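You operate a simulated robot arm through the tools that you are given. There is no shell and no other tool.

You run a simulated robot arm. Do the job below in one go: nothing can be reset, and whatever is moved stays where it is left.

## Task
Plug in the brass lamp, switch it on and set the lamp knob to 2.
Fine: move the green tin off the socket onto the desk.
Where things are to end (x, y in the base frame): green tin within 60 mm of [330, 380].
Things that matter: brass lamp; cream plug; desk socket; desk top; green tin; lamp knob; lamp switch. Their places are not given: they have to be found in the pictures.

Only the result counts: the job must be done as asked and must still hold three seconds after the hand-in. Knocking over, shifting, dropping, spilling or breaking anything else fails it.

## Robot
A 7-joint arm with a fingered hand, fixed in place. Base frame: the origin is at the foot of the arm, x ahead of it, y to its left, z up; the work surface is at about z = 735. Readings come in mm, degrees, newtons and seconds.
With the tool pointing down near the work surface it reaches from about 320 to 720 mm from the base axis. Its first joint turns from -166.0 to 166.0 degrees. Payload 4 kg.
Tool frame: the origin (TCP) lies between the finger pads and is the grasp point; the fingertips stand 26 mm ahead of it; z points along the fingers, y is the line along which they close. The gripper opens to 148 mm. The gripper's body begins 73 mm behind the TCP. The gripper is a hand of 3 fingers: y runs from the thumb to the fingers, the wrist lies at [0, 0, -239] in the tool frame, and closing takes about 1.5 s.
Orientation is that of the tool frame in the base frame, as [roll, pitch, yaw] about the fixed x, y, z axes, in that order (R = Rz(yaw) Ry(pitch) Rx(roll)). With the fingers straight down and closing along the base's y, the tool's x points along the base's -x, its y along +y and its z along -z.

## Interface
- The arm moves only by the tool jog_arm. Its argument "deltas" is a list of rows, each an object (a shift or turn left out is 0, a gripper value left out holds the last) with "rotation": the turn, a rotation vector about the base's x, y, z in units of 180 degrees (1.0 is 180 degrees), a list of three; "xyz": the shift along the base's x, y, z in units of 300 mm (1.0 is 300 mm), a list of three. In form: [{"rotation": [wx, wy, wz], "xyz": [x, y, z]}, ...]. A call has 1 to 20 rows; each row is the pose to reach, as a shift and turn from the pose commanded when the call began. "gripper" is the opening, from 0 (shut) to 1 (fully open), set as the call begins (left out, the last holds). A call with a number of a shift or a turn outside -1 to 1 is refused whole. Rows are played at 5 a second. More than 50 mm and 8.6 degrees between two rows, or a gripper value outside its range, and nothing of the call is played. A pose out of reach is approached as far as the arm can. The call stops where the force on the tool passes 40 N (or 10 N more than at its start, if that is more) or the arm is blocked; 0.2 s more then pass. The fingers move at their own pace (about 72 mm/s each) and stop on an object; they squeeze with about 22 N. The grip force told is the motor's: it shows also when the fingers shut on nothing. Time passes only in rows, and 0.2 s behind the last, so rows that repeat a pose let the fingers close. It gives the time, the measured TCP pose, the force on the tool (base axes), the opening and the grip force at its end, in the units of the frame above (readings bear some noise), with the torque about the TCP (base axes, N m) and any sound that the robot's microphone picked up.
- Cameras (640 x 400 px; columns grow to the right, rows downward): "scene" is fixed at [220.4, 501.5, 1339.8]; the picture's right is [-1.00, 0.08, 0.00], its down [0.07, 0.93, -0.37] and it looks along [-0.03, -0.37, -0.93] (base axes); focal length 216 px, centre (320, 200). "wrist" rides on the gripper at [68, -39, -90] in the tool frame; the picture's right is [0.50, 0.87, 0.00], its down [-0.66, 0.38, -0.65] and it looks along [-0.57, 0.33, 0.76] (tool axes); focal length 222 px, centre (320, 200).
- snapshot(camera): a new picture of that camera. It takes no simulated time.
- move_column(by): slides the trunk up (or, below 0, down) by that many mm; the arm rides with it, the base frame stays. It gives what a move gives, with no picture.
- finger_targets(finger1, finger2, thumb_bend): sets how far each is bent, from 0 (flat) to 1 (curled in); at 0.3 the hand is open as for a grip, at 0.7 the pads meet at the TCP. One left out holds its place. A second passes; each finger stops where it meets its share of the squeeze, and holds until it gets a number again. A gripper value or a shape takes the hand back. It gives what a move gives, with no picture; readings hold the bend of each and the force on the fingers (four entries, about 0 where the hand has none), thumb and palm.
- hand_shape(shape): the hand has 3 fingers and takes this shape, open, in about a second: jaw (thumb against the fingers, like two jaws); tri (thumb and two fingers); tip (a fingertip pinch); poke (one finger out to press); point (the index stretched); flat (the hand flat); cup (the hand cupped); fist (a fist). The gripper value then closes the fingers along that shape, each until it touches; the sizes above hold for jaw. It gives what a move gives, with no picture.
- pixel_to_xyz(camera, pixels): for up to 12 pixels [column, row] of the newest picture of that camera ("zoom" is the newest enlarged one), the place [x, y, z] in the base frame of the surface seen there, good to about 3 mm. It takes no simulated time.
- close_up(camera, box): a new picture of the part [left, top, right, bottom] of that camera's present view, enlarged. It takes no simulated time.
- finish_job(): hands the job in; it is judged then, once.

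Leave the gripper open and the arm clear of the work at the hand-in unless told otherwise.

The tools are called after ">>>" as name(argument=value, ...) on one line, values as JSON. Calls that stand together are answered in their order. jog_arm: Moves the arm, as the interface text tells. Its arguments: {"type":"object","properties":{"deltas":{"type":"array"},"gripper":{"type":"number"}},"required":["deltas"]} The other tools are called the same way: move_column (by) slides the trunk up or down; hand_shape (shape) gives the hand a shape; finger_targets (finger1, finger2, thumb_bend) moves the fingers one by one; snapshot (camera) takes a picture; pixel_to_xyz (camera, pixels) gives the place of the surface under pixels of a picture; close_up (camera, box) takes an enlarged picture of a part of a camera's view; finish_job () hands the job in.

At the start:

```text
time: 0.0
position: [264.4, 345.2, 1106.6]
tcp_rot: [-180.0, 0.0, -179.9]
contact_force: [-0.2, -0.2, -0.4]
wrist_torque: [0.0, -0.01, -0.01]
finger_gap: 148.1
finger_force: 0.2
shape: jaw
bend: [0.3, 0.3, 0.3]
finger forces: [0.0, 0.1, 0.0, 0.0, 0.0, 0.0]
trunk travel left (down, up): [-525.0, 65.0]
```

scene: 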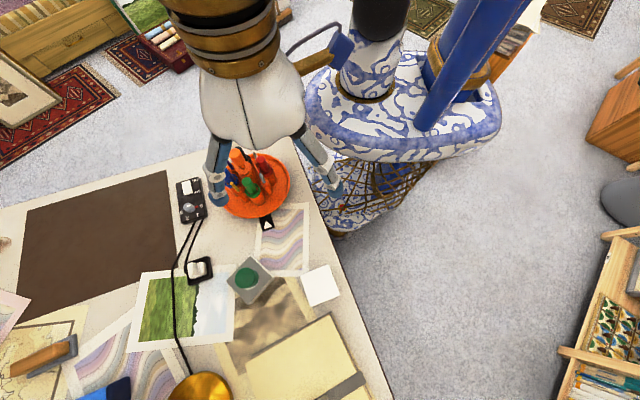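
wrist: 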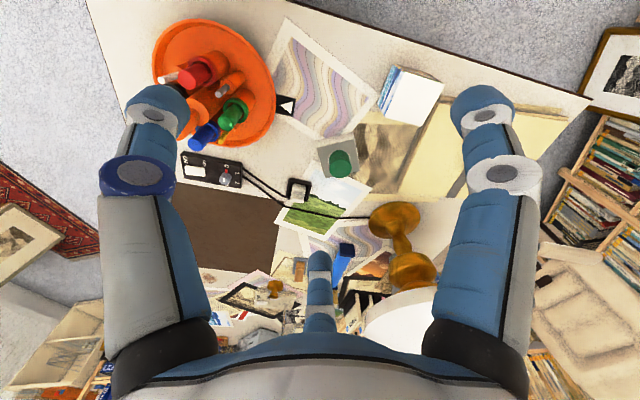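

I see a black panel with a white switch and knob near scene (190,200), a black item with a light-coloured block near (200,268), a grey square with a green round thing at (248,280), and a white square at (320,286). I'll enlarge these first.

>>> close_up(camera="scene", box=[140, 160, 350, 320])

>>> close_up(camera="wrist", box=[150, 60, 450, 300])

```text
2.50 times, centred on (245, 240) of scene
```

zoom: 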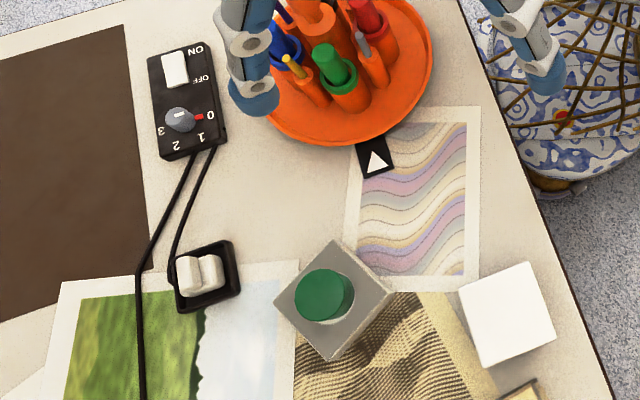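

```text
1.67 times, centred on (300, 180) of wrist
```

zoom: 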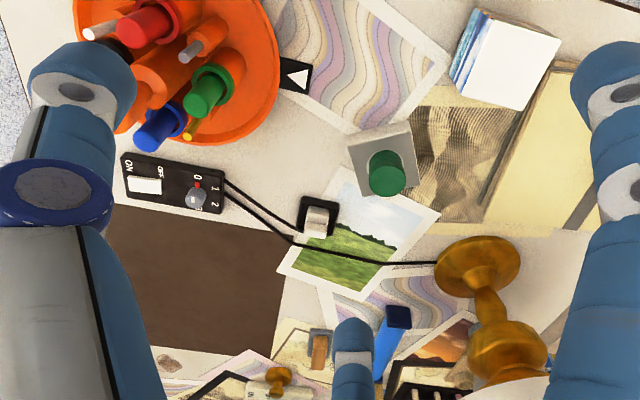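

The grey plate under the green tin looks like the socket, and the cream plug sits in a black holder. I'll enlarge each more and measure positions.

>>> close_up(camera="scene", box=[170, 240, 280, 310])

>>> pixel_to_xyz(camera="zoom", pixels=[[130, 110], [190, 110], [150, 150], [110, 130], [215, 60], [80, 230], [420, 200], [480, 240], [410, 120], [560, 230], [455, 370], [350, 230]])

```text
5.71 times, centred on (225, 275) of scene
```

zoom: 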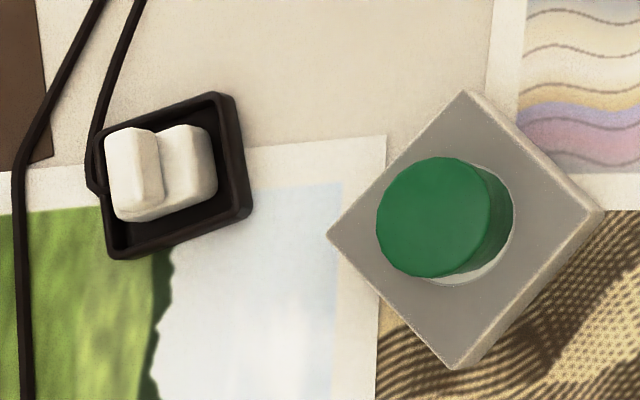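

```text
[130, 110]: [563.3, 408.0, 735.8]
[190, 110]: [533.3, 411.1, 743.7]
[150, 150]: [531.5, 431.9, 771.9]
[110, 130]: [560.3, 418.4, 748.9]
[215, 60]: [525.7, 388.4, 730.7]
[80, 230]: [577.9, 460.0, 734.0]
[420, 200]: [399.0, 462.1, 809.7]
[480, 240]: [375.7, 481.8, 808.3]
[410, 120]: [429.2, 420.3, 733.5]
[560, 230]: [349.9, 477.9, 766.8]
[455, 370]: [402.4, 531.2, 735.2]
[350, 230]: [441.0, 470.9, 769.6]
```

The plug rests in a black tray and the tin stands on the socket block. I'll measure outlines of the socket, tin, plug and tray in this zoom.

>>> pixel_to_xyz(camera="zoom", pixels=[[335, 235], [465, 98], [597, 210], [455, 360], [380, 210], [485, 215], [430, 162], [430, 272], [500, 220], [450, 282], [510, 230], [435, 215]])

>>> pixel_to_xyz(camera="zoom", pixels=[[112, 140], [150, 138], [118, 210], [158, 200], [172, 135], [208, 135], [212, 190], [170, 205], [160, 170], [235, 100], [245, 205], [118, 250]])

```text
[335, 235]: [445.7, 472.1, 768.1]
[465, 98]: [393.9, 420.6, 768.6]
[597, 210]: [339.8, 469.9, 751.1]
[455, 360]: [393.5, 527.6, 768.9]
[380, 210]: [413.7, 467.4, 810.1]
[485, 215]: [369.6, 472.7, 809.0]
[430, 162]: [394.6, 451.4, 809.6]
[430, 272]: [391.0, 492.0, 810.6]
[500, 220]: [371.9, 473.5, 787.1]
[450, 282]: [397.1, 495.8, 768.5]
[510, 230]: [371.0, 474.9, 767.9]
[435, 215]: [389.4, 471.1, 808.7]
```

```text
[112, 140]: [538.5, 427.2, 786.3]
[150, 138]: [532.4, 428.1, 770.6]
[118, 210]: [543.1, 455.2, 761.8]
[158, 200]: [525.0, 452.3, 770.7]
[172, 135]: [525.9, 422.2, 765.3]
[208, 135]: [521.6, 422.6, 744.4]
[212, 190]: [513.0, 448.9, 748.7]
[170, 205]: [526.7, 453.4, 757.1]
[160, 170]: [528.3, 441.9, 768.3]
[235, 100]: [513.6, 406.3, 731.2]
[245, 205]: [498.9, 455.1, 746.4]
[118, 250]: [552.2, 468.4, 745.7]
```

Socket block: centre about (394, 474), top z≈768, turned about 45°. Tin: centre about (391.5, 472), top z≈810, radius ≈22. Next I look closely at the panel with the switch and knob.

>>> close_up(camera="scene", box=[160, 165, 240, 225])

>>> pixel_to_xyz(camera="zoom", pixels=[[150, 100], [300, 100], [230, 180], [250, 300], [350, 330], [200, 300], [140, 400], [360, 390], [250, 130], [250, 220], [180, 150], [320, 200]])

>>> close_up(camera="wrist", box=[165, 130, 285, 205])

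>>> close_up(camera="wrist", box=[260, 120, 380, 230])

```text
6.67 times, centred on (200, 195) of scene
```

zoom: 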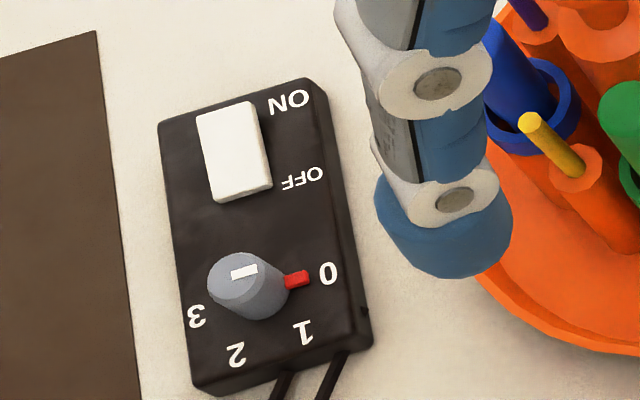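

```text
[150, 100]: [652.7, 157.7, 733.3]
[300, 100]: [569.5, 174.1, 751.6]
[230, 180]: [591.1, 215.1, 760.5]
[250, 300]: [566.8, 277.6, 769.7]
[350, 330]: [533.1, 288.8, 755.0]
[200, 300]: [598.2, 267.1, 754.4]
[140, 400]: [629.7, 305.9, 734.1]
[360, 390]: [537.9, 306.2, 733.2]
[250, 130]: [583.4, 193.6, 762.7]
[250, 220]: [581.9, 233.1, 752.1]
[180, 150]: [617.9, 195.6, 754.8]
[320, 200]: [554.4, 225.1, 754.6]
```

```text
5.33 times, centred on (225, 168) of wrist
```

zoom: 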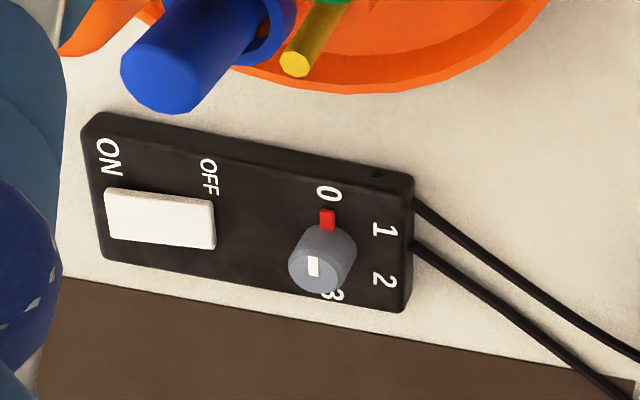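

```text
3.64 times, centred on (320, 175) of wrist
```

zoom: 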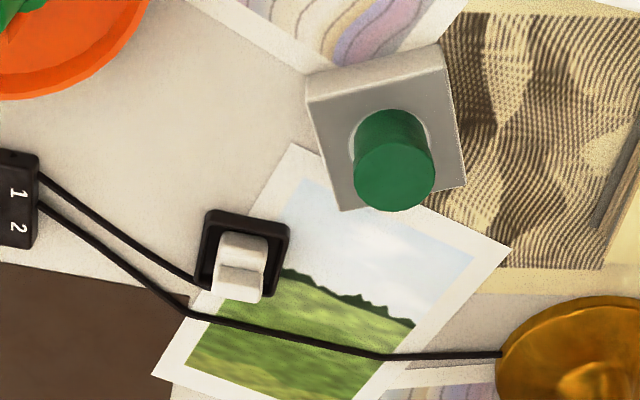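

Panel top is z≈755, the knob's red pointer is at 0, and the rocker's ON end is at the far (low y) side. I take a fresh scene picture and measure the bowl, pens, black triangle card, white box and lamp so I can keep clear of them.

>>> snapshot(camera="scene")

>>> pixel_to_xyz(camera="scene", pixels=[[266, 222], [275, 240], [255, 215], [290, 185], [224, 200], [251, 188], [240, 157], [258, 160], [320, 286], [305, 275], [200, 388], [247, 185]])

>>> pixel_to_xyz(camera="wrist", pixels=[[395, 215], [380, 210], [400, 245], [410, 265], [400, 330], [345, 250], [340, 270], [412, 95], [215, 35], [205, 130], [235, 110], [200, 68]])

```text
taken
```

scene: 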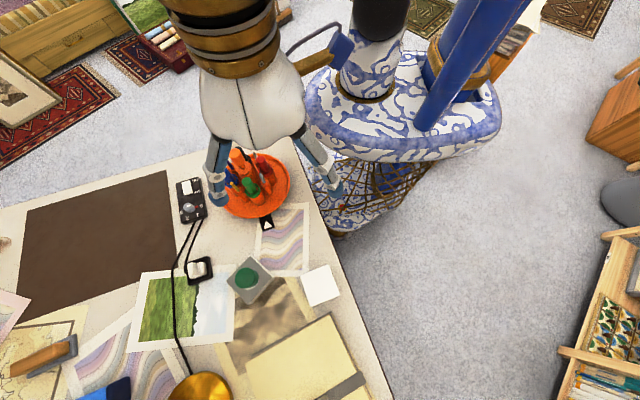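

```text
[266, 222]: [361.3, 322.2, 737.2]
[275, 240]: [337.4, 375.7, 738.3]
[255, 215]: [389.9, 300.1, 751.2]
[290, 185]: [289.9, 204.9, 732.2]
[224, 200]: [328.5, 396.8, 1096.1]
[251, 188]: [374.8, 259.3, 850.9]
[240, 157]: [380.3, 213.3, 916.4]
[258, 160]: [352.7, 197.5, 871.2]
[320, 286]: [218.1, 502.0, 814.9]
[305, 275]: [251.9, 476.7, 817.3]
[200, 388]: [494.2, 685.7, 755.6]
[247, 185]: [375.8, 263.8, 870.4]
```

```text
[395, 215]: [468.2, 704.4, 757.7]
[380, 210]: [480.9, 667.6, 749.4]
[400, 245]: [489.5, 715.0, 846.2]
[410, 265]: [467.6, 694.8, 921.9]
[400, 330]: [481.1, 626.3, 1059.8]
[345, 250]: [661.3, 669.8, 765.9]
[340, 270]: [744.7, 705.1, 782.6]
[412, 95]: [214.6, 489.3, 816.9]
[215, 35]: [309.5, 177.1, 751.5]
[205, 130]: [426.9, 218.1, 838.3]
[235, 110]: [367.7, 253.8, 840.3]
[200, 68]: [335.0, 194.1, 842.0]
```

Pens rise to z≈916 around (380, 213); the white box at (235, 485) is 80 mm tall. I check the lamp shade's extent in the wrist view.

>>> close_up(camera="wrist", box=[320, 190, 460, 360])

>>> pixel_to_xyz(camera="wrist", pixels=[[365, 320], [375, 335], [430, 300], [410, 295], [440, 310], [385, 305], [400, 345], [370, 345], [425, 330], [415, 280]])

```text
2.35 times, centred on (390, 275) of wrist
```

zoom: 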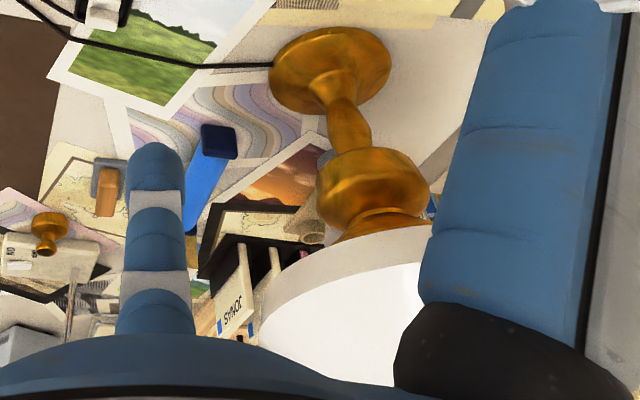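

```text
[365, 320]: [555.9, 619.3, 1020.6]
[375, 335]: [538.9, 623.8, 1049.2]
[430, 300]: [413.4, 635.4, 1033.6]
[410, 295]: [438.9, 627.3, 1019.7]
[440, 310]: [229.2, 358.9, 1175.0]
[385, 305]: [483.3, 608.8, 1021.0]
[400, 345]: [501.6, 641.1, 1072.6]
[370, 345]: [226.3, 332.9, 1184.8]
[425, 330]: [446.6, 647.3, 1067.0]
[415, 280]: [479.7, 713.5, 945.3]
```

The shade spans y>605 at z>1020, so I stay clear of it. I now move above the tin at about (391.7, 471.8) and down to z≈900, with the gripper at about 0.6.

>>> jog_arm(deltas=[{"xyz": [0.085, 0.085, 0]}, {"xyz": [0.17, 0.17, 0]}, {"xyz": [0.255, 0.255, -0.05]}, {"xyz": [0.34, 0.34, -0.15]}, {"xyz": [0.424, 0.422, -0.25]}, {"xyz": [0.424, 0.422, -0.38]}, {"xyz": [0.424, 0.422, -0.5]}, {"xyz": [0.424, 0.422, -0.6]}, {"xyz": [0.424, 0.422, -0.6867]}], gripper=0.6)

>>> snapshot(camera="scene")

>>> snapshot(camera="wrist")

```text
time: 2.0
position: [391.5, 473.7, 899.9]
tcp_rot: [-180.0, 0.1, 180.0]
contact_force: [0.0, 0.4, -0.9]
wrist_torque: [-0.02, 0.0, 0.01]
finger_gap: 89.3
finger_force: 0.0
shape: jaw
bend: [0.32, 0.32, 0.7]
finger forces: [0.0, 0.0, 0.0, 0.1, 0.0, 0.0]
trunk travel left (down, up): [-525.0, 65.0]
```

```text
taken
```

scene: 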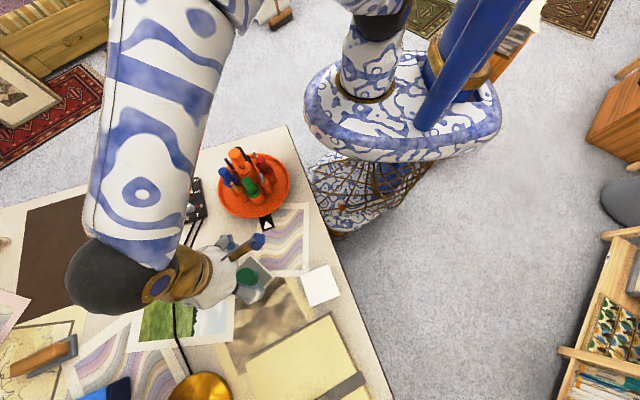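

```text
taken
```

wrist: 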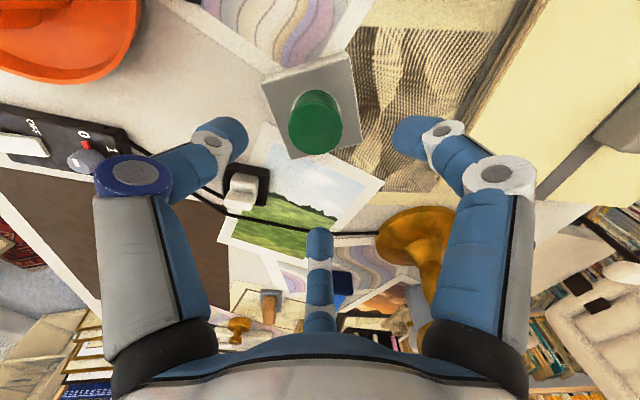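

At gripper 0.6 the bends read [0.32, 0.32, 0.7], yet in the wrist picture the left and right fingers look bent and the middle one straight. I close to 0.3 in free air to learn how the fingers move.

>>> jog_arm(deltas=[{"xyz": [0, 0, 0]}, {"xyz": [0, 0, 0]}, {"xyz": [0, 0, 0]}, {"xyz": [0, 0, 0]}, {"xyz": [0, 0, 0]}, {"xyz": [0, 0, 0]}], gripper=0.3)

>>> snapshot(camera="wrist")

>>> close_up(camera="scene", box=[170, 210, 300, 310])

```text
time: 3.4
position: [389.6, 472.5, 899.9]
tcp_rot: [-180.0, 0.0, 180.0]
contact_force: [0.6, -0.3, 0.5]
wrist_torque: [0.01, -0.02, -0.02]
finger_gap: 44.6
finger_force: 0.0
shape: jaw
bend: [0.77, 0.77, 0.7]
finger forces: [0.0, 0.0, 0.1, 0.1, 0.0, 0.1]
trunk travel left (down, up): [-525.0, 65.0]
```

```text
taken
```

wrist: 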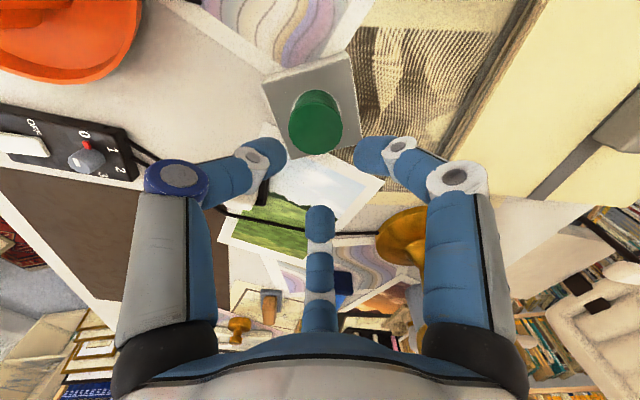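

```text
4.00 times, centred on (235, 260) of scene
```

zoom: 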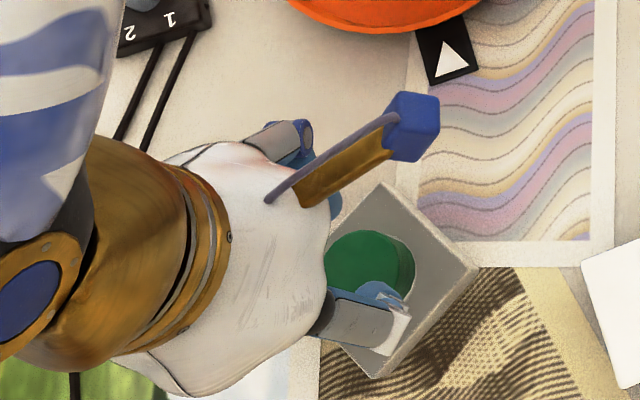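

The three fingers close evenly towards the TCP. I reopen to 0.6 and descend 102 mm, leaving the fingertips just above the socket top.

>>> jog_arm(deltas=[{"xyz": [0, 0, 0]}, {"xyz": [0, 0, 0]}, {"xyz": [0, 0, 0]}, {"xyz": [0, 0, 0]}, {"xyz": [0, 0, -0.1]}, {"xyz": [0, 0, -0.2]}, {"xyz": [0, 0, -0.27]}, {"xyz": [0, 0, -0.32]}, {"xyz": [0, 0, -0.34]}], gripper=0.6)

>>> snapshot(camera="wrist")

>>> close_up(camera="scene", box=[170, 210, 300, 310])

```text
time: 5.4
position: [389.1, 473.8, 797.9]
tcp_rot: [-179.9, 0.0, -180.0]
contact_force: [-0.4, -0.2, -0.6]
wrist_torque: [0.0, 0.03, 0.0]
finger_gap: 88.1
finger_force: 0.1
shape: jaw
bend: [0.32, 0.32, 0.7]
finger forces: [0.0, 0.0, 0.0, 0.1, 0.0, 0.1]
trunk travel left (down, up): [-525.0, 65.0]
```

```text
taken
```

wrist: 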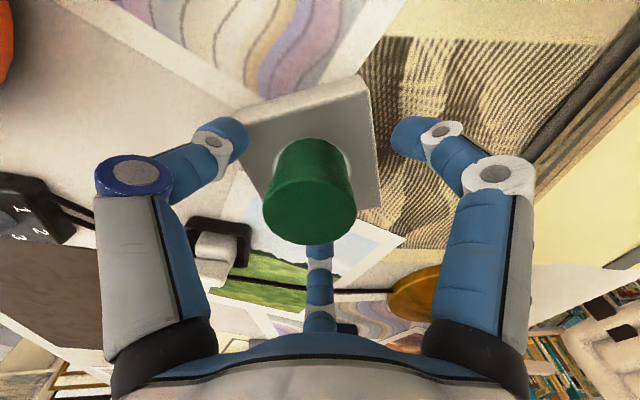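

```text
4.00 times, centred on (235, 260) of scene
```

zoom: 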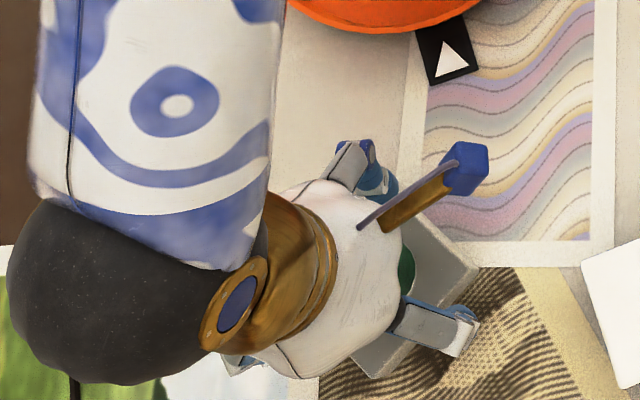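

The tin stands between the fingers near the TCP. I close on it and wait.

>>> jog_arm(deltas=[{"xyz": [0, 0, 0]}, {"xyz": [0, 0, 0]}, {"xyz": [0, 0, 0]}, {"xyz": [0, 0, 0]}, {"xyz": [0, 0, 0]}, {"xyz": [0, 0, 0]}, {"xyz": [0, 0, 0]}, {"xyz": [0, 0, 0]}], gripper=0)

>>> snapshot(camera="wrist")

```text
time: 7.2
position: [390.0, 473.3, 798.0]
tcp_rot: [180.0, 0.1, 179.9]
contact_force: [-0.4, -0.1, 1.0]
wrist_torque: [-0.04, 0.01, -0.01]
finger_gap: 39.1
finger_force: 22.0
shape: jaw
bend: [0.76, 0.77, 0.7]
finger forces: [19.5, 20.0, 0.0, 0.0, 19.7, 0.1]
trunk travel left (down, up): [-525.0, 65.0]
```

```text
taken
```

wrist: 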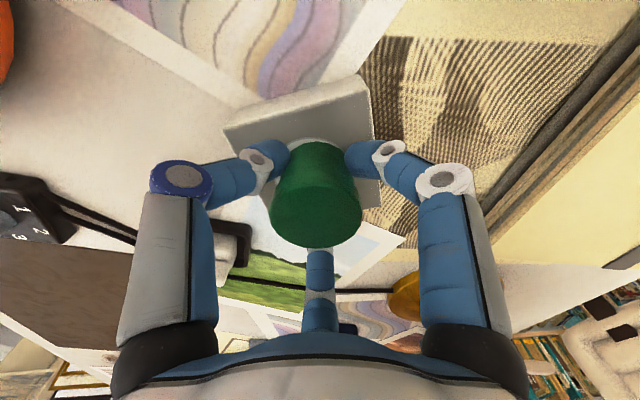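

All three fingers hold with about 20 N each and the gap is 39 mm. I lift the tin straight up 80 mm.

>>> jog_arm(deltas=[{"xyz": [0, 0, 0.03]}, {"xyz": [0, 0, 0.07]}, {"xyz": [0, 0, 0.12]}, {"xyz": [0, 0, 0.18]}, {"xyz": [0, 0, 0.24]}, {"xyz": [0, 0, 0.27]}, {"xyz": [0, 0, 0.27]}])

>>> snapshot(camera="wrist")

```text
time: 8.8
position: [390.4, 473.2, 879.0]
tcp_rot: [-180.0, 0.0, 179.9]
contact_force: [-0.6, 0.3, 0.1]
wrist_torque: [-0.01, 0.01, 0.0]
finger_gap: 39.5
finger_force: 21.7
shape: jaw
bend: [0.76, 0.77, 0.7]
finger forces: [19.4, 19.9, 0.0, 0.0, 19.7, 0.1]
trunk travel left (down, up): [-525.0, 65.0]
```

```text
taken
```

wrist: 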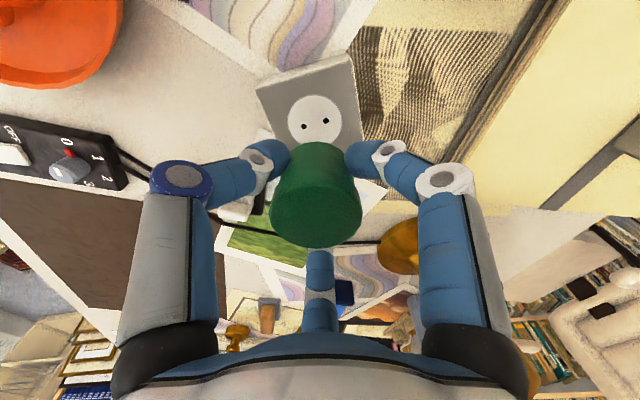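

The tin is lifted and the socket face shows two round holes. I carry the tin to about (322, 382) and lower it to just above the desk.

>>> jog_arm(deltas=[{"xyz": [-0.08, -0.1, 0]}, {"xyz": [-0.16, -0.2, 0]}, {"xyz": [-0.232, -0.2993, 0]}, {"xyz": [-0.232, -0.2993, -0.1]}, {"xyz": [-0.232, -0.2993, -0.2]}, {"xyz": [-0.232, -0.2993, -0.28]}, {"xyz": [-0.232, -0.2993, -0.33]}, {"xyz": [-0.232, -0.2993, -0.355]}, {"xyz": [-0.232, -0.2993, -0.355]}])

>>> snapshot(camera="wrist")

>>> close_up(camera="scene", box=[210, 180, 340, 280])

```text
time: 10.8
position: [320.4, 383.8, 770.2]
tcp_rot: [180.0, -0.1, 180.0]
contact_force: [0.3, -0.5, -1.1]
wrist_torque: [-0.01, -0.01, 0.04]
finger_gap: 38.9
finger_force: 22.0
shape: jaw
bend: [0.76, 0.77, 0.7]
finger forces: [19.5, 20.0, 0.0, 0.1, 19.7, 0.1]
trunk travel left (down, up): [-525.0, 65.0]
```

```text
taken
```

wrist: 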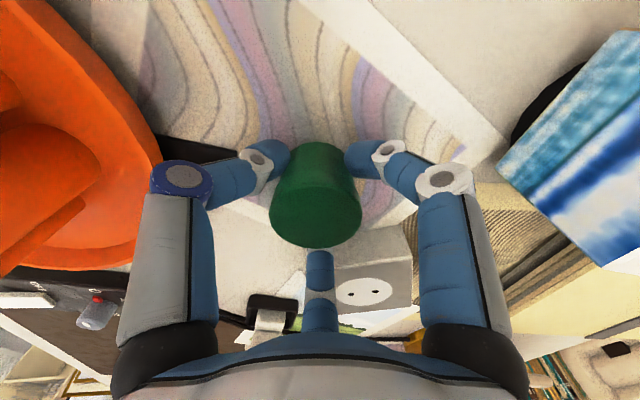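

```text
4.00 times, centred on (275, 230) of scene
```

zoom: 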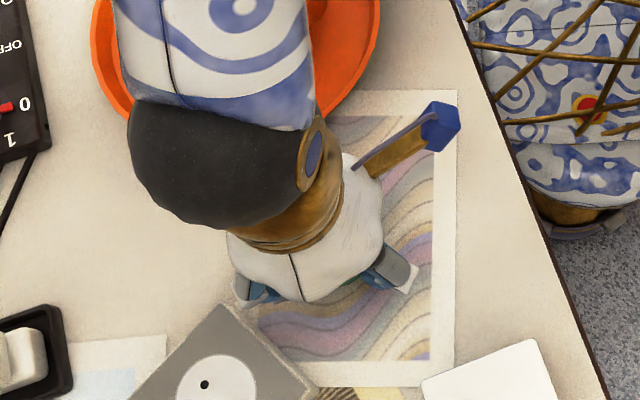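

The tin hangs just above the desk. I check how high the forearm is above the pens before lowering further.

>>> pixel_to_xyz(camera="zoom", pixels=[[220, 30], [160, 60], [290, 60], [240, 110], [200, 160], [290, 240], [440, 120], [120, 20], [330, 40]])

>>> snapshot(camera="scene")

```text
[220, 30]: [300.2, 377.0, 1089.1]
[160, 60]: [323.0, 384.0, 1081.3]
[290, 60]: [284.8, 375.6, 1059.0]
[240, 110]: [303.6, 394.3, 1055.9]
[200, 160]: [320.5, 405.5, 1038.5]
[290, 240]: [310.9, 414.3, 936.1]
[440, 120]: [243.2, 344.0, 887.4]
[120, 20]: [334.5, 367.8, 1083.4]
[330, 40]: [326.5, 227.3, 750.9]
```

```text
taken
```

scene: 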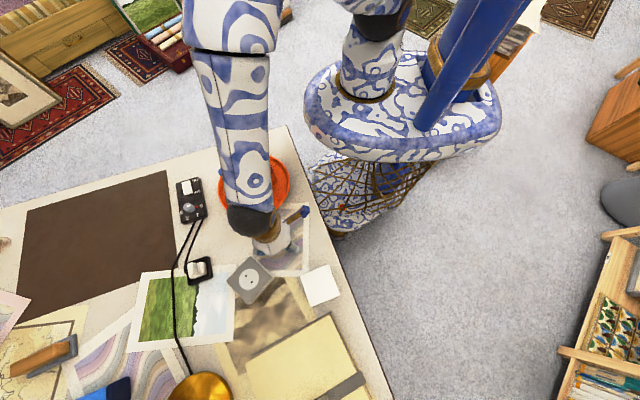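

The forearm is well above the pens. I lower the last few millimetres and watch the force.

>>> jog_arm(deltas=[{"xyz": [0, 0, -0.007]}, {"xyz": [0, 0, -0.013]}, {"xyz": [0, 0, -0.018]}, {"xyz": [0, 0, -0.018]}])

```text
time: 11.8
position: [322.7, 384.7, 765.7]
tcp_rot: [179.9, -0.1, -180.0]
contact_force: [-0.2, 0.4, -2.1]
wrist_torque: [-0.02, 0.02, 0.0]
finger_gap: 38.9
finger_force: 22.1
shape: jaw
bend: [0.76, 0.77, 0.7]
finger forces: [19.4, 20.1, 0.1, 0.0, 19.6, 0.0]
trunk travel left (down, up): [-525.0, 65.0]
```

No clear contact yet. I lower 2 mm more in small steps.

>>> jog_arm(deltas=[{"xyz": [0, 0, -0.0035]}, {"xyz": [0, 0, -0.007]}, {"xyz": [0, 0, -0.007]}])

```text
time: 12.6
position: [322.0, 385.1, 764.0]
tcp_rot: [-180.0, 0.1, -180.0]
contact_force: [-0.8, -0.8, -1.1]
wrist_torque: [-0.02, 0.01, 0.0]
finger_gap: 38.8
finger_force: 21.8
shape: jaw
bend: [0.76, 0.77, 0.7]
finger forces: [19.5, 20.2, 0.0, 0.0, 19.6, 0.1]
trunk travel left (down, up): [-525.0, 65.0]
```

Still free. I go down another 2.4 mm in small steps.

>>> jog_arm(deltas=[{"xyz": [0, 0, -0.003]}, {"xyz": [0, 0, -0.0055]}, {"xyz": [0, 0, -0.008]}, {"xyz": [0, 0, -0.008]}])

```text
time: 13.6
position: [322.6, 384.2, 761.5]
tcp_rot: [180.0, 0.0, 179.9]
contact_force: [-0.1, -0.1, 0.3]
wrist_torque: [-0.02, 0.01, 0.0]
finger_gap: 39.0
finger_force: 22.7
shape: jaw
bend: [0.76, 0.77, 0.7]
finger forces: [19.5, 20.1, 0.0, 0.0, 19.7, 0.0]
trunk travel left (down, up): [-525.0, 65.0]
```

I look at the tin's foot in the wrist view to judge the remaining gap.

>>> close_up(camera="wrist", box=[240, 110, 400, 260])

>>> pixel_to_xyz(camera="zoom", pixels=[[300, 300], [300, 150], [250, 80], [400, 80], [300, 60], [350, 40], [320, 90], [330, 250]])

```text
2.67 times, centred on (320, 185) of wrist
```

zoom: 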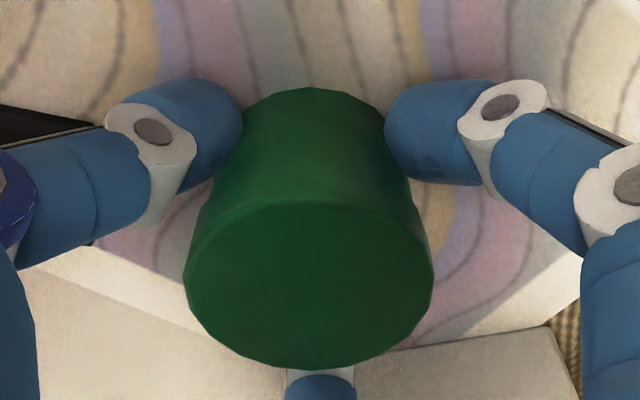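

```text
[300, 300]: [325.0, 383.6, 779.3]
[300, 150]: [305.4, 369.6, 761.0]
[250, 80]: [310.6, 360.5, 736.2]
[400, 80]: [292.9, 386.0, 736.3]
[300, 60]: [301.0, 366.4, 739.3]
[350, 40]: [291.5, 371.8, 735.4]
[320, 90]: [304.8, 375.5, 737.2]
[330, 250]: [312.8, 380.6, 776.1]
```

The tin's top is at z≈778 and the paper at 736, so its foot is within about a millimetre. I lower 1 mm more, then open to about 60 mm.

>>> jog_arm(deltas=[{"xyz": [0, 0, -0.004]}, {"xyz": [0, 0, -0.004]}])

>>> jog_arm(deltas=[{"xyz": [0, 0, 0]}, {"xyz": [0, 0, 0]}, {"xyz": [0, 0, 0]}, {"xyz": [0, 0, 0]}, {"xyz": [0, 0, 0]}], gripper=0.45)

>>> snapshot(camera="wrist")

```text
time: 14.2
position: [322.6, 383.1, 761.4]
tcp_rot: [180.0, -0.1, -180.0]
contact_force: [-0.3, 0.5, 2.6]
wrist_torque: [-0.04, 0.0, 0.03]
finger_gap: 39.1
finger_force: 21.9
shape: jaw
bend: [0.76, 0.77, 0.7]
finger forces: [19.6, 20.5, 0.0, 0.0, 20.1, 0.0]
trunk travel left (down, up): [-525.0, 65.0]
```

```text
time: 15.4
position: [321.8, 382.4, 761.9]
tcp_rot: [180.0, 0.0, -180.0]
contact_force: [0.6, -0.2, 0.4]
wrist_torque: [-0.01, -0.03, -0.03]
finger_gap: 66.1
finger_force: 0.1
shape: jaw
bend: [0.39, 0.39, 0.7]
finger forces: [0.0, 0.1, 0.0, 0.0, 0.0, 0.1]
trunk travel left (down, up): [-525.0, 65.0]
```

```text
taken
```

wrist: 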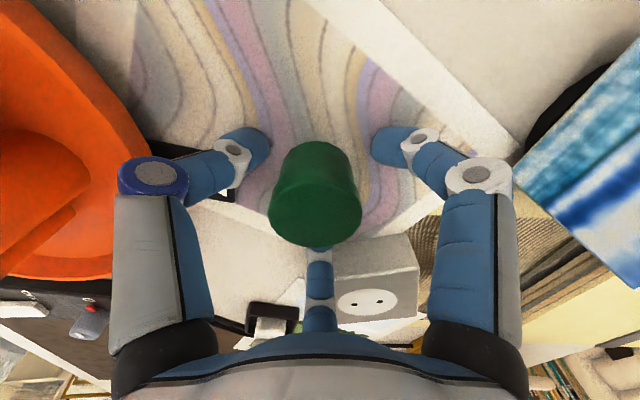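

The tin stands free on the desk. I lift the hand straight up 120 mm, then move toward a good viewing spot over the socket and plug.

>>> jog_arm(deltas=[{"xyz": [0, 0, 0.08]}, {"xyz": [0, 0, 0.2]}, {"xyz": [0, 0, 0.35]}, {"xyz": [0, 0, 0.5]}, {"xyz": [0, 0, 0.6]}])

>>> snapshot(camera="scene")

>>> snapshot(camera="wrist")

```text
time: 16.6
position: [321.8, 382.3, 943.9]
tcp_rot: [180.0, 0.0, -179.9]
contact_force: [0.2, 0.1, -0.9]
wrist_torque: [0.0, -0.05, 0.01]
finger_gap: 66.2
finger_force: 0.1
shape: jaw
bend: [0.39, 0.39, 0.7]
finger forces: [0.1, 0.0, 0.0, 0.0, 0.0, 0.1]
trunk travel left (down, up): [-525.0, 65.0]
```

```text
taken
```

scene: 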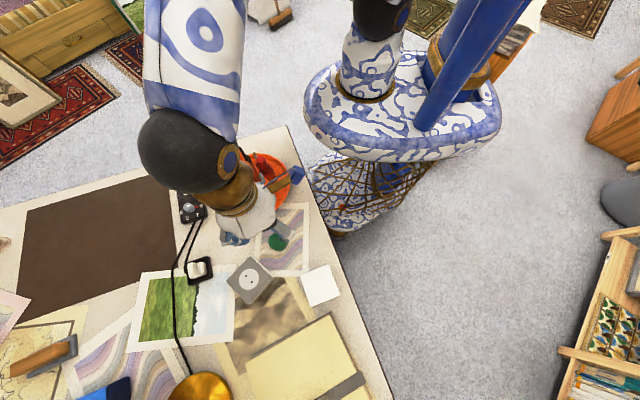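

```text
taken
```

wrist: 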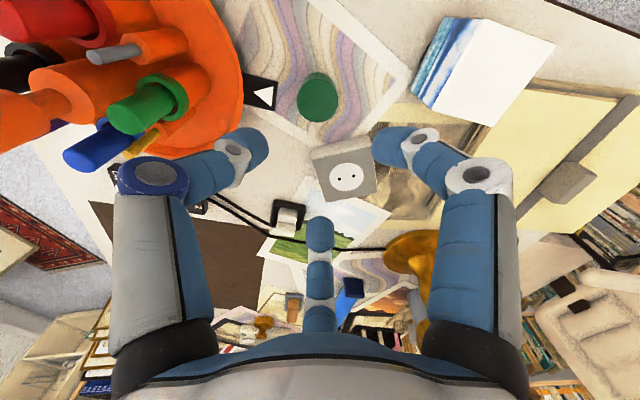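

Now I enlarge the socket, the plug and its tray in both cameras to find hole positions and the plug's shape.

>>> close_up(camera="scene", box=[222, 252, 278, 308])

>>> pixel_to_xyz(camera="zoom", pixels=[[250, 190], [300, 190], [320, 190], [350, 200], [200, 190], [400, 200], [300, 100], [300, 300]])

>>> close_up(camera="wrist", box=[300, 140, 390, 210])

>>> close_up(camera="wrist", box=[260, 190, 320, 240])

>>> close_up(camera="scene", box=[172, 245, 226, 295])

```text
7.14 times, centred on (250, 280) of scene
```

zoom: 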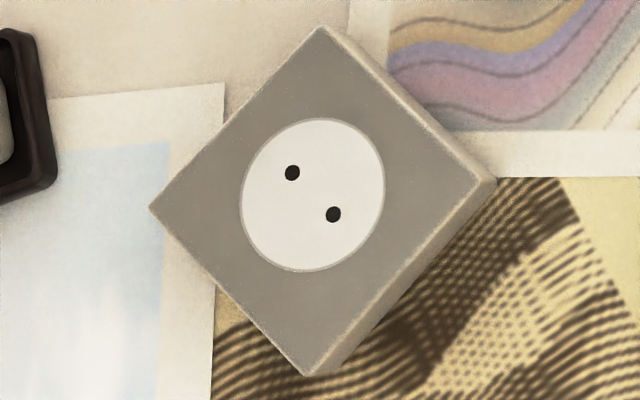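

```text
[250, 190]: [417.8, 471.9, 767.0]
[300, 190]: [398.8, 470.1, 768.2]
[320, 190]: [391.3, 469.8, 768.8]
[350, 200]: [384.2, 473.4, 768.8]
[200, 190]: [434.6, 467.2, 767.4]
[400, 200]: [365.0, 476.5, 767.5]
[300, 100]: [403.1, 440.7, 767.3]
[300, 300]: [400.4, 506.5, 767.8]
```

```text
5.71 times, centred on (345, 175) of wrist
```

zoom: 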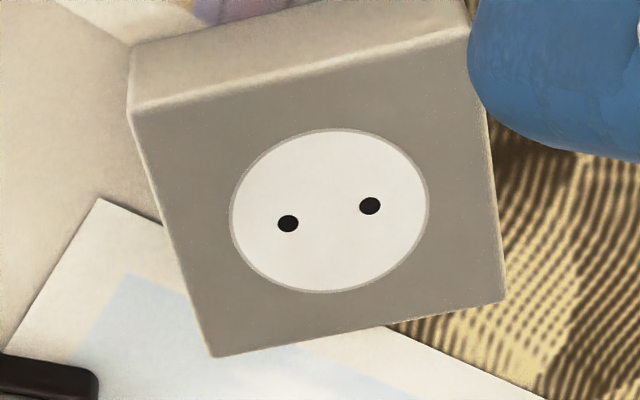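

```text
8.00 times, centred on (290, 215) of wrist
```

zoom: 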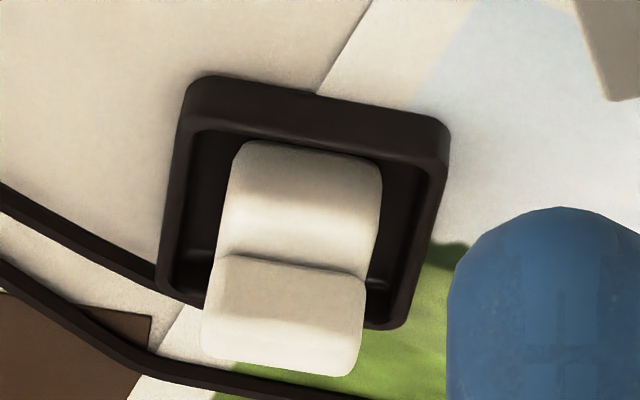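

```text
8.00 times, centred on (199, 270) of scene
```

zoom: 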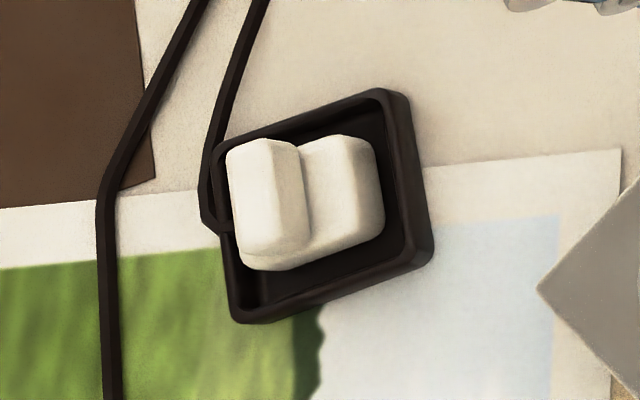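

The plug stands in the tray with a raised ridge and a lower shoulder. I measure its ridge and shoulder in this zoom.

>>> pixel_to_xyz(camera="zoom", pixels=[[235, 155], [265, 150], [290, 150], [240, 200], [270, 200], [295, 200], [250, 245], [275, 245], [300, 240], [310, 200], [340, 195], [370, 190]])

>>> pixel_to_xyz(camera="zoom", pixels=[[330, 145], [365, 145], [340, 230], [375, 220], [320, 160], [235, 180], [232, 165], [245, 230], [255, 262], [300, 262], [240, 140], [285, 142]])

>>> pixel_to_xyz(camera="zoom", pixels=[[380, 95], [215, 150], [235, 315], [425, 255], [400, 110], [228, 310], [400, 250], [300, 280], [370, 120], [405, 180], [300, 115]])

```text
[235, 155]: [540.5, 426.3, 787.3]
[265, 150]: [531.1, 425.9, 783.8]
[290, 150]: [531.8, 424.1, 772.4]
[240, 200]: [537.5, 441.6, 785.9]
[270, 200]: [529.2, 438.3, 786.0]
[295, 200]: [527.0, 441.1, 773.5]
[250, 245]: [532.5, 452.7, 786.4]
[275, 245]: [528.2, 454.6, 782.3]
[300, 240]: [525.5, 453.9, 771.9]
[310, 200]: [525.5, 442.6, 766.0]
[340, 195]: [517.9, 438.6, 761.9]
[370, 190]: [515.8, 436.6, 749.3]
```

```text
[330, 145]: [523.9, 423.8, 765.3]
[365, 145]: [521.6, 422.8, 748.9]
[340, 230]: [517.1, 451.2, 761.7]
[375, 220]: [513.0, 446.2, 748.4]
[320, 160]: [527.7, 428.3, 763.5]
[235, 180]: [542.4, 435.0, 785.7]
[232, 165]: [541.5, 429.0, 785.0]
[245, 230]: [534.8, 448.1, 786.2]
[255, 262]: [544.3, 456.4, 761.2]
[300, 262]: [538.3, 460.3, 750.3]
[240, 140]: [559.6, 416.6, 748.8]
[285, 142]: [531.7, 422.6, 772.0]
```

```text
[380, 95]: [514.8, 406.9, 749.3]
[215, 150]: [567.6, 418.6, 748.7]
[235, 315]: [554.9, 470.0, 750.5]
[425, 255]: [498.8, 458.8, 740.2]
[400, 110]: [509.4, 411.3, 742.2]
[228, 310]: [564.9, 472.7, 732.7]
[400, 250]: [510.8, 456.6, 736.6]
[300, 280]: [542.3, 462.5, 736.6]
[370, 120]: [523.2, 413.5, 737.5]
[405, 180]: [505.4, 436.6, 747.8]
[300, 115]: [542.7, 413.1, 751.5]
```

The plug is centred in the tray at about (534, 439): ridge top z≈786, shoulder z≈764, turned about 12.5°. The socket holes are near (402, 464) and (387, 478), so the centre is about (394, 471). Before grasping I try the "tip" shape in free air to see how the fingers stand.

>>> hand_shape(shape="tip")

>>> snapshot(camera="wrist")

>>> jog_arm(deltas=[{"xyz": [0, 0, 0]}, {"xyz": [0, 0, 0]}, {"xyz": [0, 0, 0]}, {"xyz": [0, 0, 0]}, {"xyz": [0, 0, 0]}, {"xyz": [0, 0, 0]}], gripper=0.3)

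>>> snapshot(camera="wrist")

```text
time: 17.5
position: [321.2, 383.3, 942.2]
tcp_rot: [-180.0, 0.0, 180.0]
contact_force: [-0.7, -0.1, -0.2]
wrist_torque: [-0.01, -0.03, -0.01]
finger_gap: 148.1
finger_force: 0.0
shape: tip
bend: [0.3, 0.3, 0.3]
finger forces: [0.1, 0.0, 0.0, 0.0, 0.0, 0.2]
trunk travel left (down, up): [-525.0, 65.0]
```

```text
taken
```

wrist: 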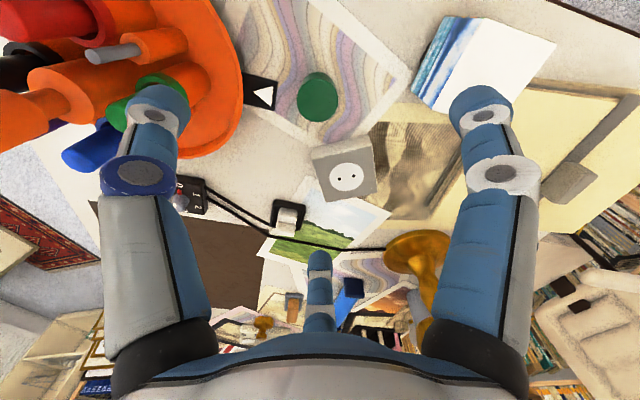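

```text
time: 18.9
position: [322.5, 383.5, 941.9]
tcp_rot: [180.0, 0.0, -180.0]
contact_force: [-0.7, 0.6, 0.6]
wrist_torque: [0.0, 0.03, -0.04]
finger_gap: 44.7
finger_force: 0.0
shape: tip
bend: [0.77, 0.77, 0.7]
finger forces: [0.0, 0.1, 0.0, 0.0, 0.1, 0.0]
trunk travel left (down, up): [-525.0, 65.0]
```

```text
taken
```

wrist: 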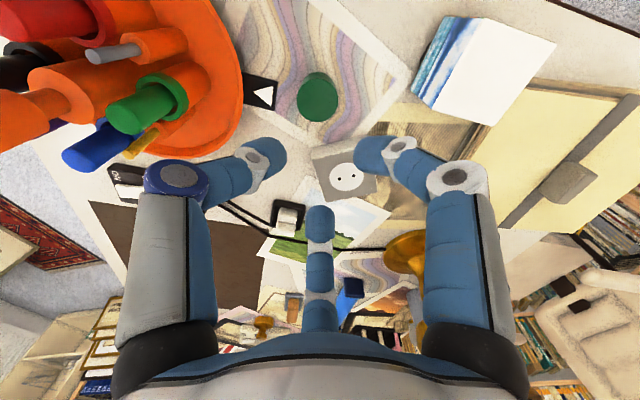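

"tip" looks the same as "jaw" here: three fingers closing radially. I plan to hold the plug's ridge with the two fingers on its long faces and the thumb at its low-y end. I move above the plug to about (536, 431, 900) with a 12.5° turn and open to half.

>>> jog_arm(deltas=[{"xyz": [0.12, 0.027, 0], "rotation": [0, 0, 0.012]}, {"xyz": [0.24, 0.054, 0], "rotation": [0, 0, 0.024]}, {"xyz": [0.36, 0.081, 0], "rotation": [0, 0, 0.036]}, {"xyz": [0.48, 0.108, -0.03], "rotation": [0, 0, 0.048]}, {"xyz": [0.6, 0.135, -0.08], "rotation": [0, 0, 0.06]}, {"xyz": [0.7133, 0.1623, -0.14], "rotation": [0, 0, 0.0694]}, {"xyz": [0.7133, 0.1623, -0.14], "rotation": [0, 0, 0.0694]}], gripper=0.55)

>>> snapshot(camera="wrist")

>>> snapshot(camera="scene")

```text
time: 20.5
position: [538.3, 432.7, 898.6]
tcp_rot: [180.0, 0.0, -167.3]
contact_force: [0.2, 0.6, 0.1]
wrist_torque: [-0.02, -0.02, 0.02]
finger_gap: 80.8
finger_force: 0.0
shape: tip
bend: [0.34, 0.34, 0.7]
finger forces: [0.1, 0.1, 0.0, 0.1, 0.0, 0.0]
trunk travel left (down, up): [-525.0, 65.0]
```

```text
taken
```

wrist: 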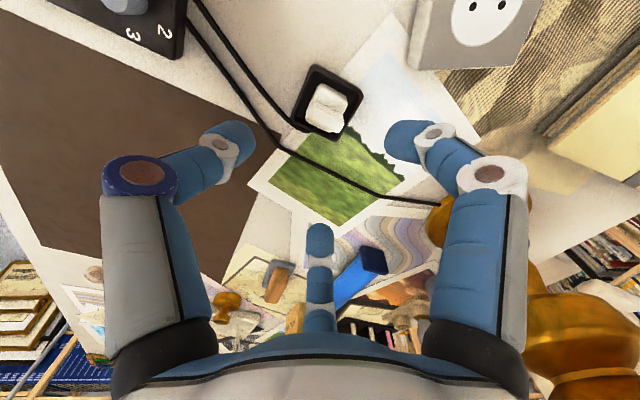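

```text
taken
```

scene: 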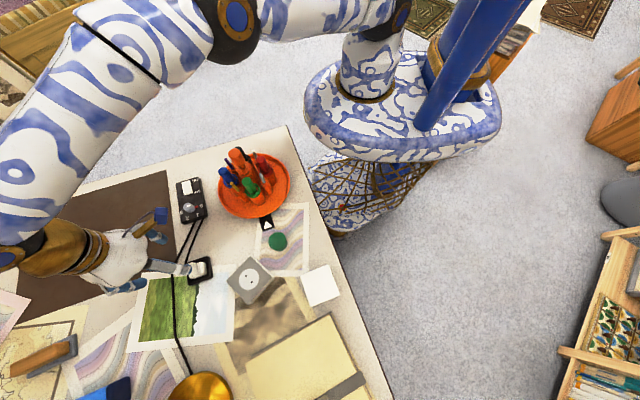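

I'm above the plug. I enlarge it from this nearer viewpoint and measure it again.

>>> close_up(camera="wrist", box=[280, 55, 380, 145])

>>> pixel_to_xyz(camera="zoom", pixels=[[220, 200], [300, 200], [260, 250], [230, 250], [330, 230], [300, 290], [350, 260], [280, 150], [250, 300], [370, 200], [300, 330], [330, 180]])

```text
4.44 times, centred on (330, 100) of wrist
```

zoom: 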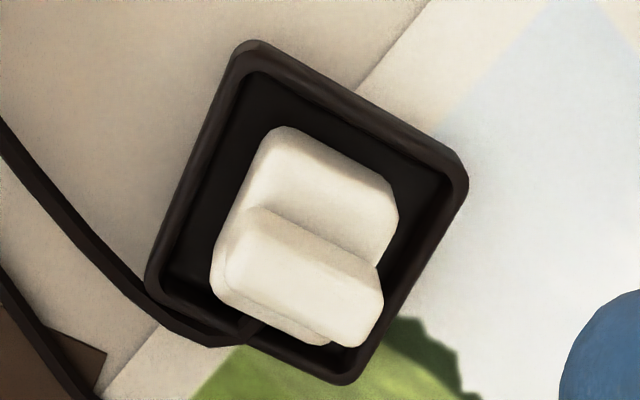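

```text
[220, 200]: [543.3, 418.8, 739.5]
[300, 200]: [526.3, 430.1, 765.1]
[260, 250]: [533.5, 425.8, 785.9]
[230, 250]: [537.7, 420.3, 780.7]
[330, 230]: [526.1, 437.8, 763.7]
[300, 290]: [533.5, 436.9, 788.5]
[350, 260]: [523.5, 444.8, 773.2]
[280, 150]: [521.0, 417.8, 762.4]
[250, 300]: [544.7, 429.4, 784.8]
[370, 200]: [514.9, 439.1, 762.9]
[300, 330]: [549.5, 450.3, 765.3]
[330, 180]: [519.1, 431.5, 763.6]
```

The plug looks symmetric, with the ridge across the middle. I take more points on the ridge corners and body edges.

>>> pixel_to_xyz(camera="zoom", pixels=[[258, 216], [372, 280], [352, 335], [225, 275], [240, 240], [365, 300], [285, 135], [385, 190], [390, 225], [250, 175], [320, 340], [240, 310]])

>>> pixel_to_xyz(camera="zoom", pixels=[[265, 225], [360, 282], [340, 325], [235, 275], [255, 235], [350, 300], [275, 260], [320, 280], [300, 310], [330, 310], [270, 290], [290, 250]])

```text
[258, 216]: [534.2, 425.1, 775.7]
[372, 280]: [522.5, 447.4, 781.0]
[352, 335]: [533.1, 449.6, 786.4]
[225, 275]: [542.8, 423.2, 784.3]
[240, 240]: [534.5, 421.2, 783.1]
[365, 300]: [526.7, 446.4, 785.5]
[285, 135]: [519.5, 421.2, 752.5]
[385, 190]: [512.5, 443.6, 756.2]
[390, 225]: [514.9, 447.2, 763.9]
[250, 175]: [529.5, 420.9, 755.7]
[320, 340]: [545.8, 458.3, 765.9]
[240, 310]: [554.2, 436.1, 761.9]
```

```text
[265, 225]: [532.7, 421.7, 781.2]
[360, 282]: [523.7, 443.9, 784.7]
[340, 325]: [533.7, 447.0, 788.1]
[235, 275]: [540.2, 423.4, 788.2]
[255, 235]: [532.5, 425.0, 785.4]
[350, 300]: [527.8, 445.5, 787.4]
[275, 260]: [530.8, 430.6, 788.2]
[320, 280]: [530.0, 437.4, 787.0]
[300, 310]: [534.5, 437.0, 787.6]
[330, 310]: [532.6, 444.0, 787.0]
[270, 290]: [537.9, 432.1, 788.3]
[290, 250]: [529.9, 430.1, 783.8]
```

The ridge runs at about 104° and the plug centre is about (534, 438). I turn 1.5° more and descend to about z=835 to check alignment closer.

>>> jog_arm(deltas=[{"xyz": [0, 0, -0.08], "rotation": [0, 0, 0.004]}, {"xyz": [0, 0, -0.16], "rotation": [0, 0, 0.0083]}, {"xyz": [0, 0, -0.21], "rotation": [0, 0, 0.0083]}, {"xyz": [0, 0, -0.21], "rotation": [0, 0, 0.0083]}])

>>> snapshot(camera="wrist")

>>> jog_arm(deltas=[{"xyz": [0, 0, 0]}])

```text
time: 21.5
position: [538.0, 432.5, 835.5]
tcp_rot: [-180.0, 0.1, -166.0]
contact_force: [-0.8, -0.1, -0.1]
wrist_torque: [0.0, 0.0, 0.02]
finger_gap: 80.9
finger_force: 0.0
shape: tip
bend: [0.34, 0.34, 0.7]
finger forces: [0.1, 0.0, 0.0, 0.1, 0.0, 0.1]
trunk travel left (down, up): [-525.0, 65.0]
```

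```text
taken
```

wrist: 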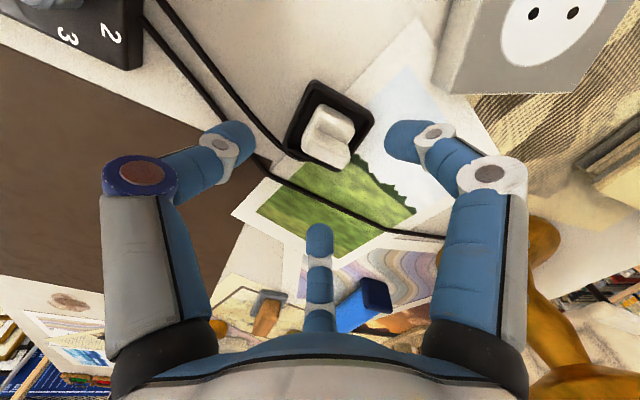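

```text
time: 21.9
position: [537.1, 432.4, 836.4]
tcp_rot: [-180.0, 0.0, -166.0]
contact_force: [-0.2, 0.3, 0.1]
wrist_torque: [-0.02, 0.03, 0.0]
finger_gap: 80.6
finger_force: 0.1
shape: tip
bend: [0.34, 0.34, 0.7]
finger forces: [0.0, 0.0, 0.0, 0.0, 0.0, 0.0]
trunk travel left (down, up): [-525.0, 65.0]
```

Averaged readings put the TCP near (537.6, 432.5). I enlarge the plug from this height to refine its centre.

>>> close_up(camera="wrist", box=[275, 70, 385, 180])

>>> pixel_to_xyz(camera="zoom", pixels=[[225, 220], [240, 180], [320, 230], [310, 270], [260, 210], [300, 240], [280, 225], [230, 120], [340, 170], [270, 150], [200, 210], [330, 190]])

```text
3.64 times, centred on (330, 125) of wrist
```

zoom: 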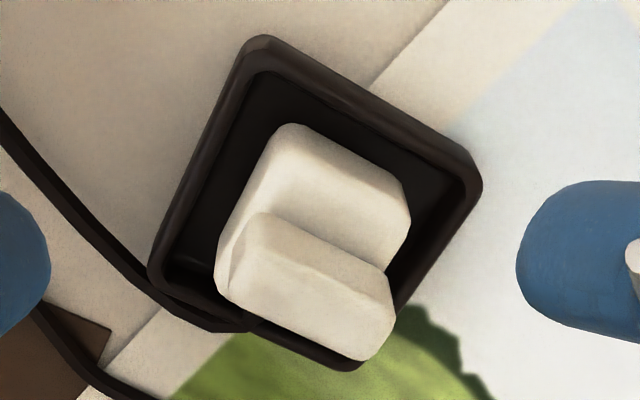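

```text
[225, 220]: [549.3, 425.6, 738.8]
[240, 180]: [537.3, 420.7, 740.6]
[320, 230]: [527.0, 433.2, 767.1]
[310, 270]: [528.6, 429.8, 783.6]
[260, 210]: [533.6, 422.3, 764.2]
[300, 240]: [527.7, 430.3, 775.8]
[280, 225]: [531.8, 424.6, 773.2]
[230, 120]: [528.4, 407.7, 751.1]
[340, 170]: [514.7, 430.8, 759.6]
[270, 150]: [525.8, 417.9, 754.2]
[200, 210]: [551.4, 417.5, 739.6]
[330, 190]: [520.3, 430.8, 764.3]
```

I take the ridge's top corners in this picture.

>>> pixel_to_xyz(camera="zoom", pixels=[[262, 245], [382, 305], [365, 350], [240, 290], [250, 265], [375, 330], [310, 290], [320, 320], [280, 270], [345, 305], [300, 320], [270, 300]])

```text
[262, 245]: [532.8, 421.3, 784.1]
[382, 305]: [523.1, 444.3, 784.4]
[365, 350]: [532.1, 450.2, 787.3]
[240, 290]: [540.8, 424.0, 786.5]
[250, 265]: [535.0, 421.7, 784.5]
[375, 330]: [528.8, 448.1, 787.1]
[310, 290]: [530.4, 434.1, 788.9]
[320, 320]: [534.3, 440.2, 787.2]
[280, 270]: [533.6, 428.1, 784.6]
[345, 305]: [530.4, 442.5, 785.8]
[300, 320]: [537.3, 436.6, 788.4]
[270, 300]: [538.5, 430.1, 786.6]
```

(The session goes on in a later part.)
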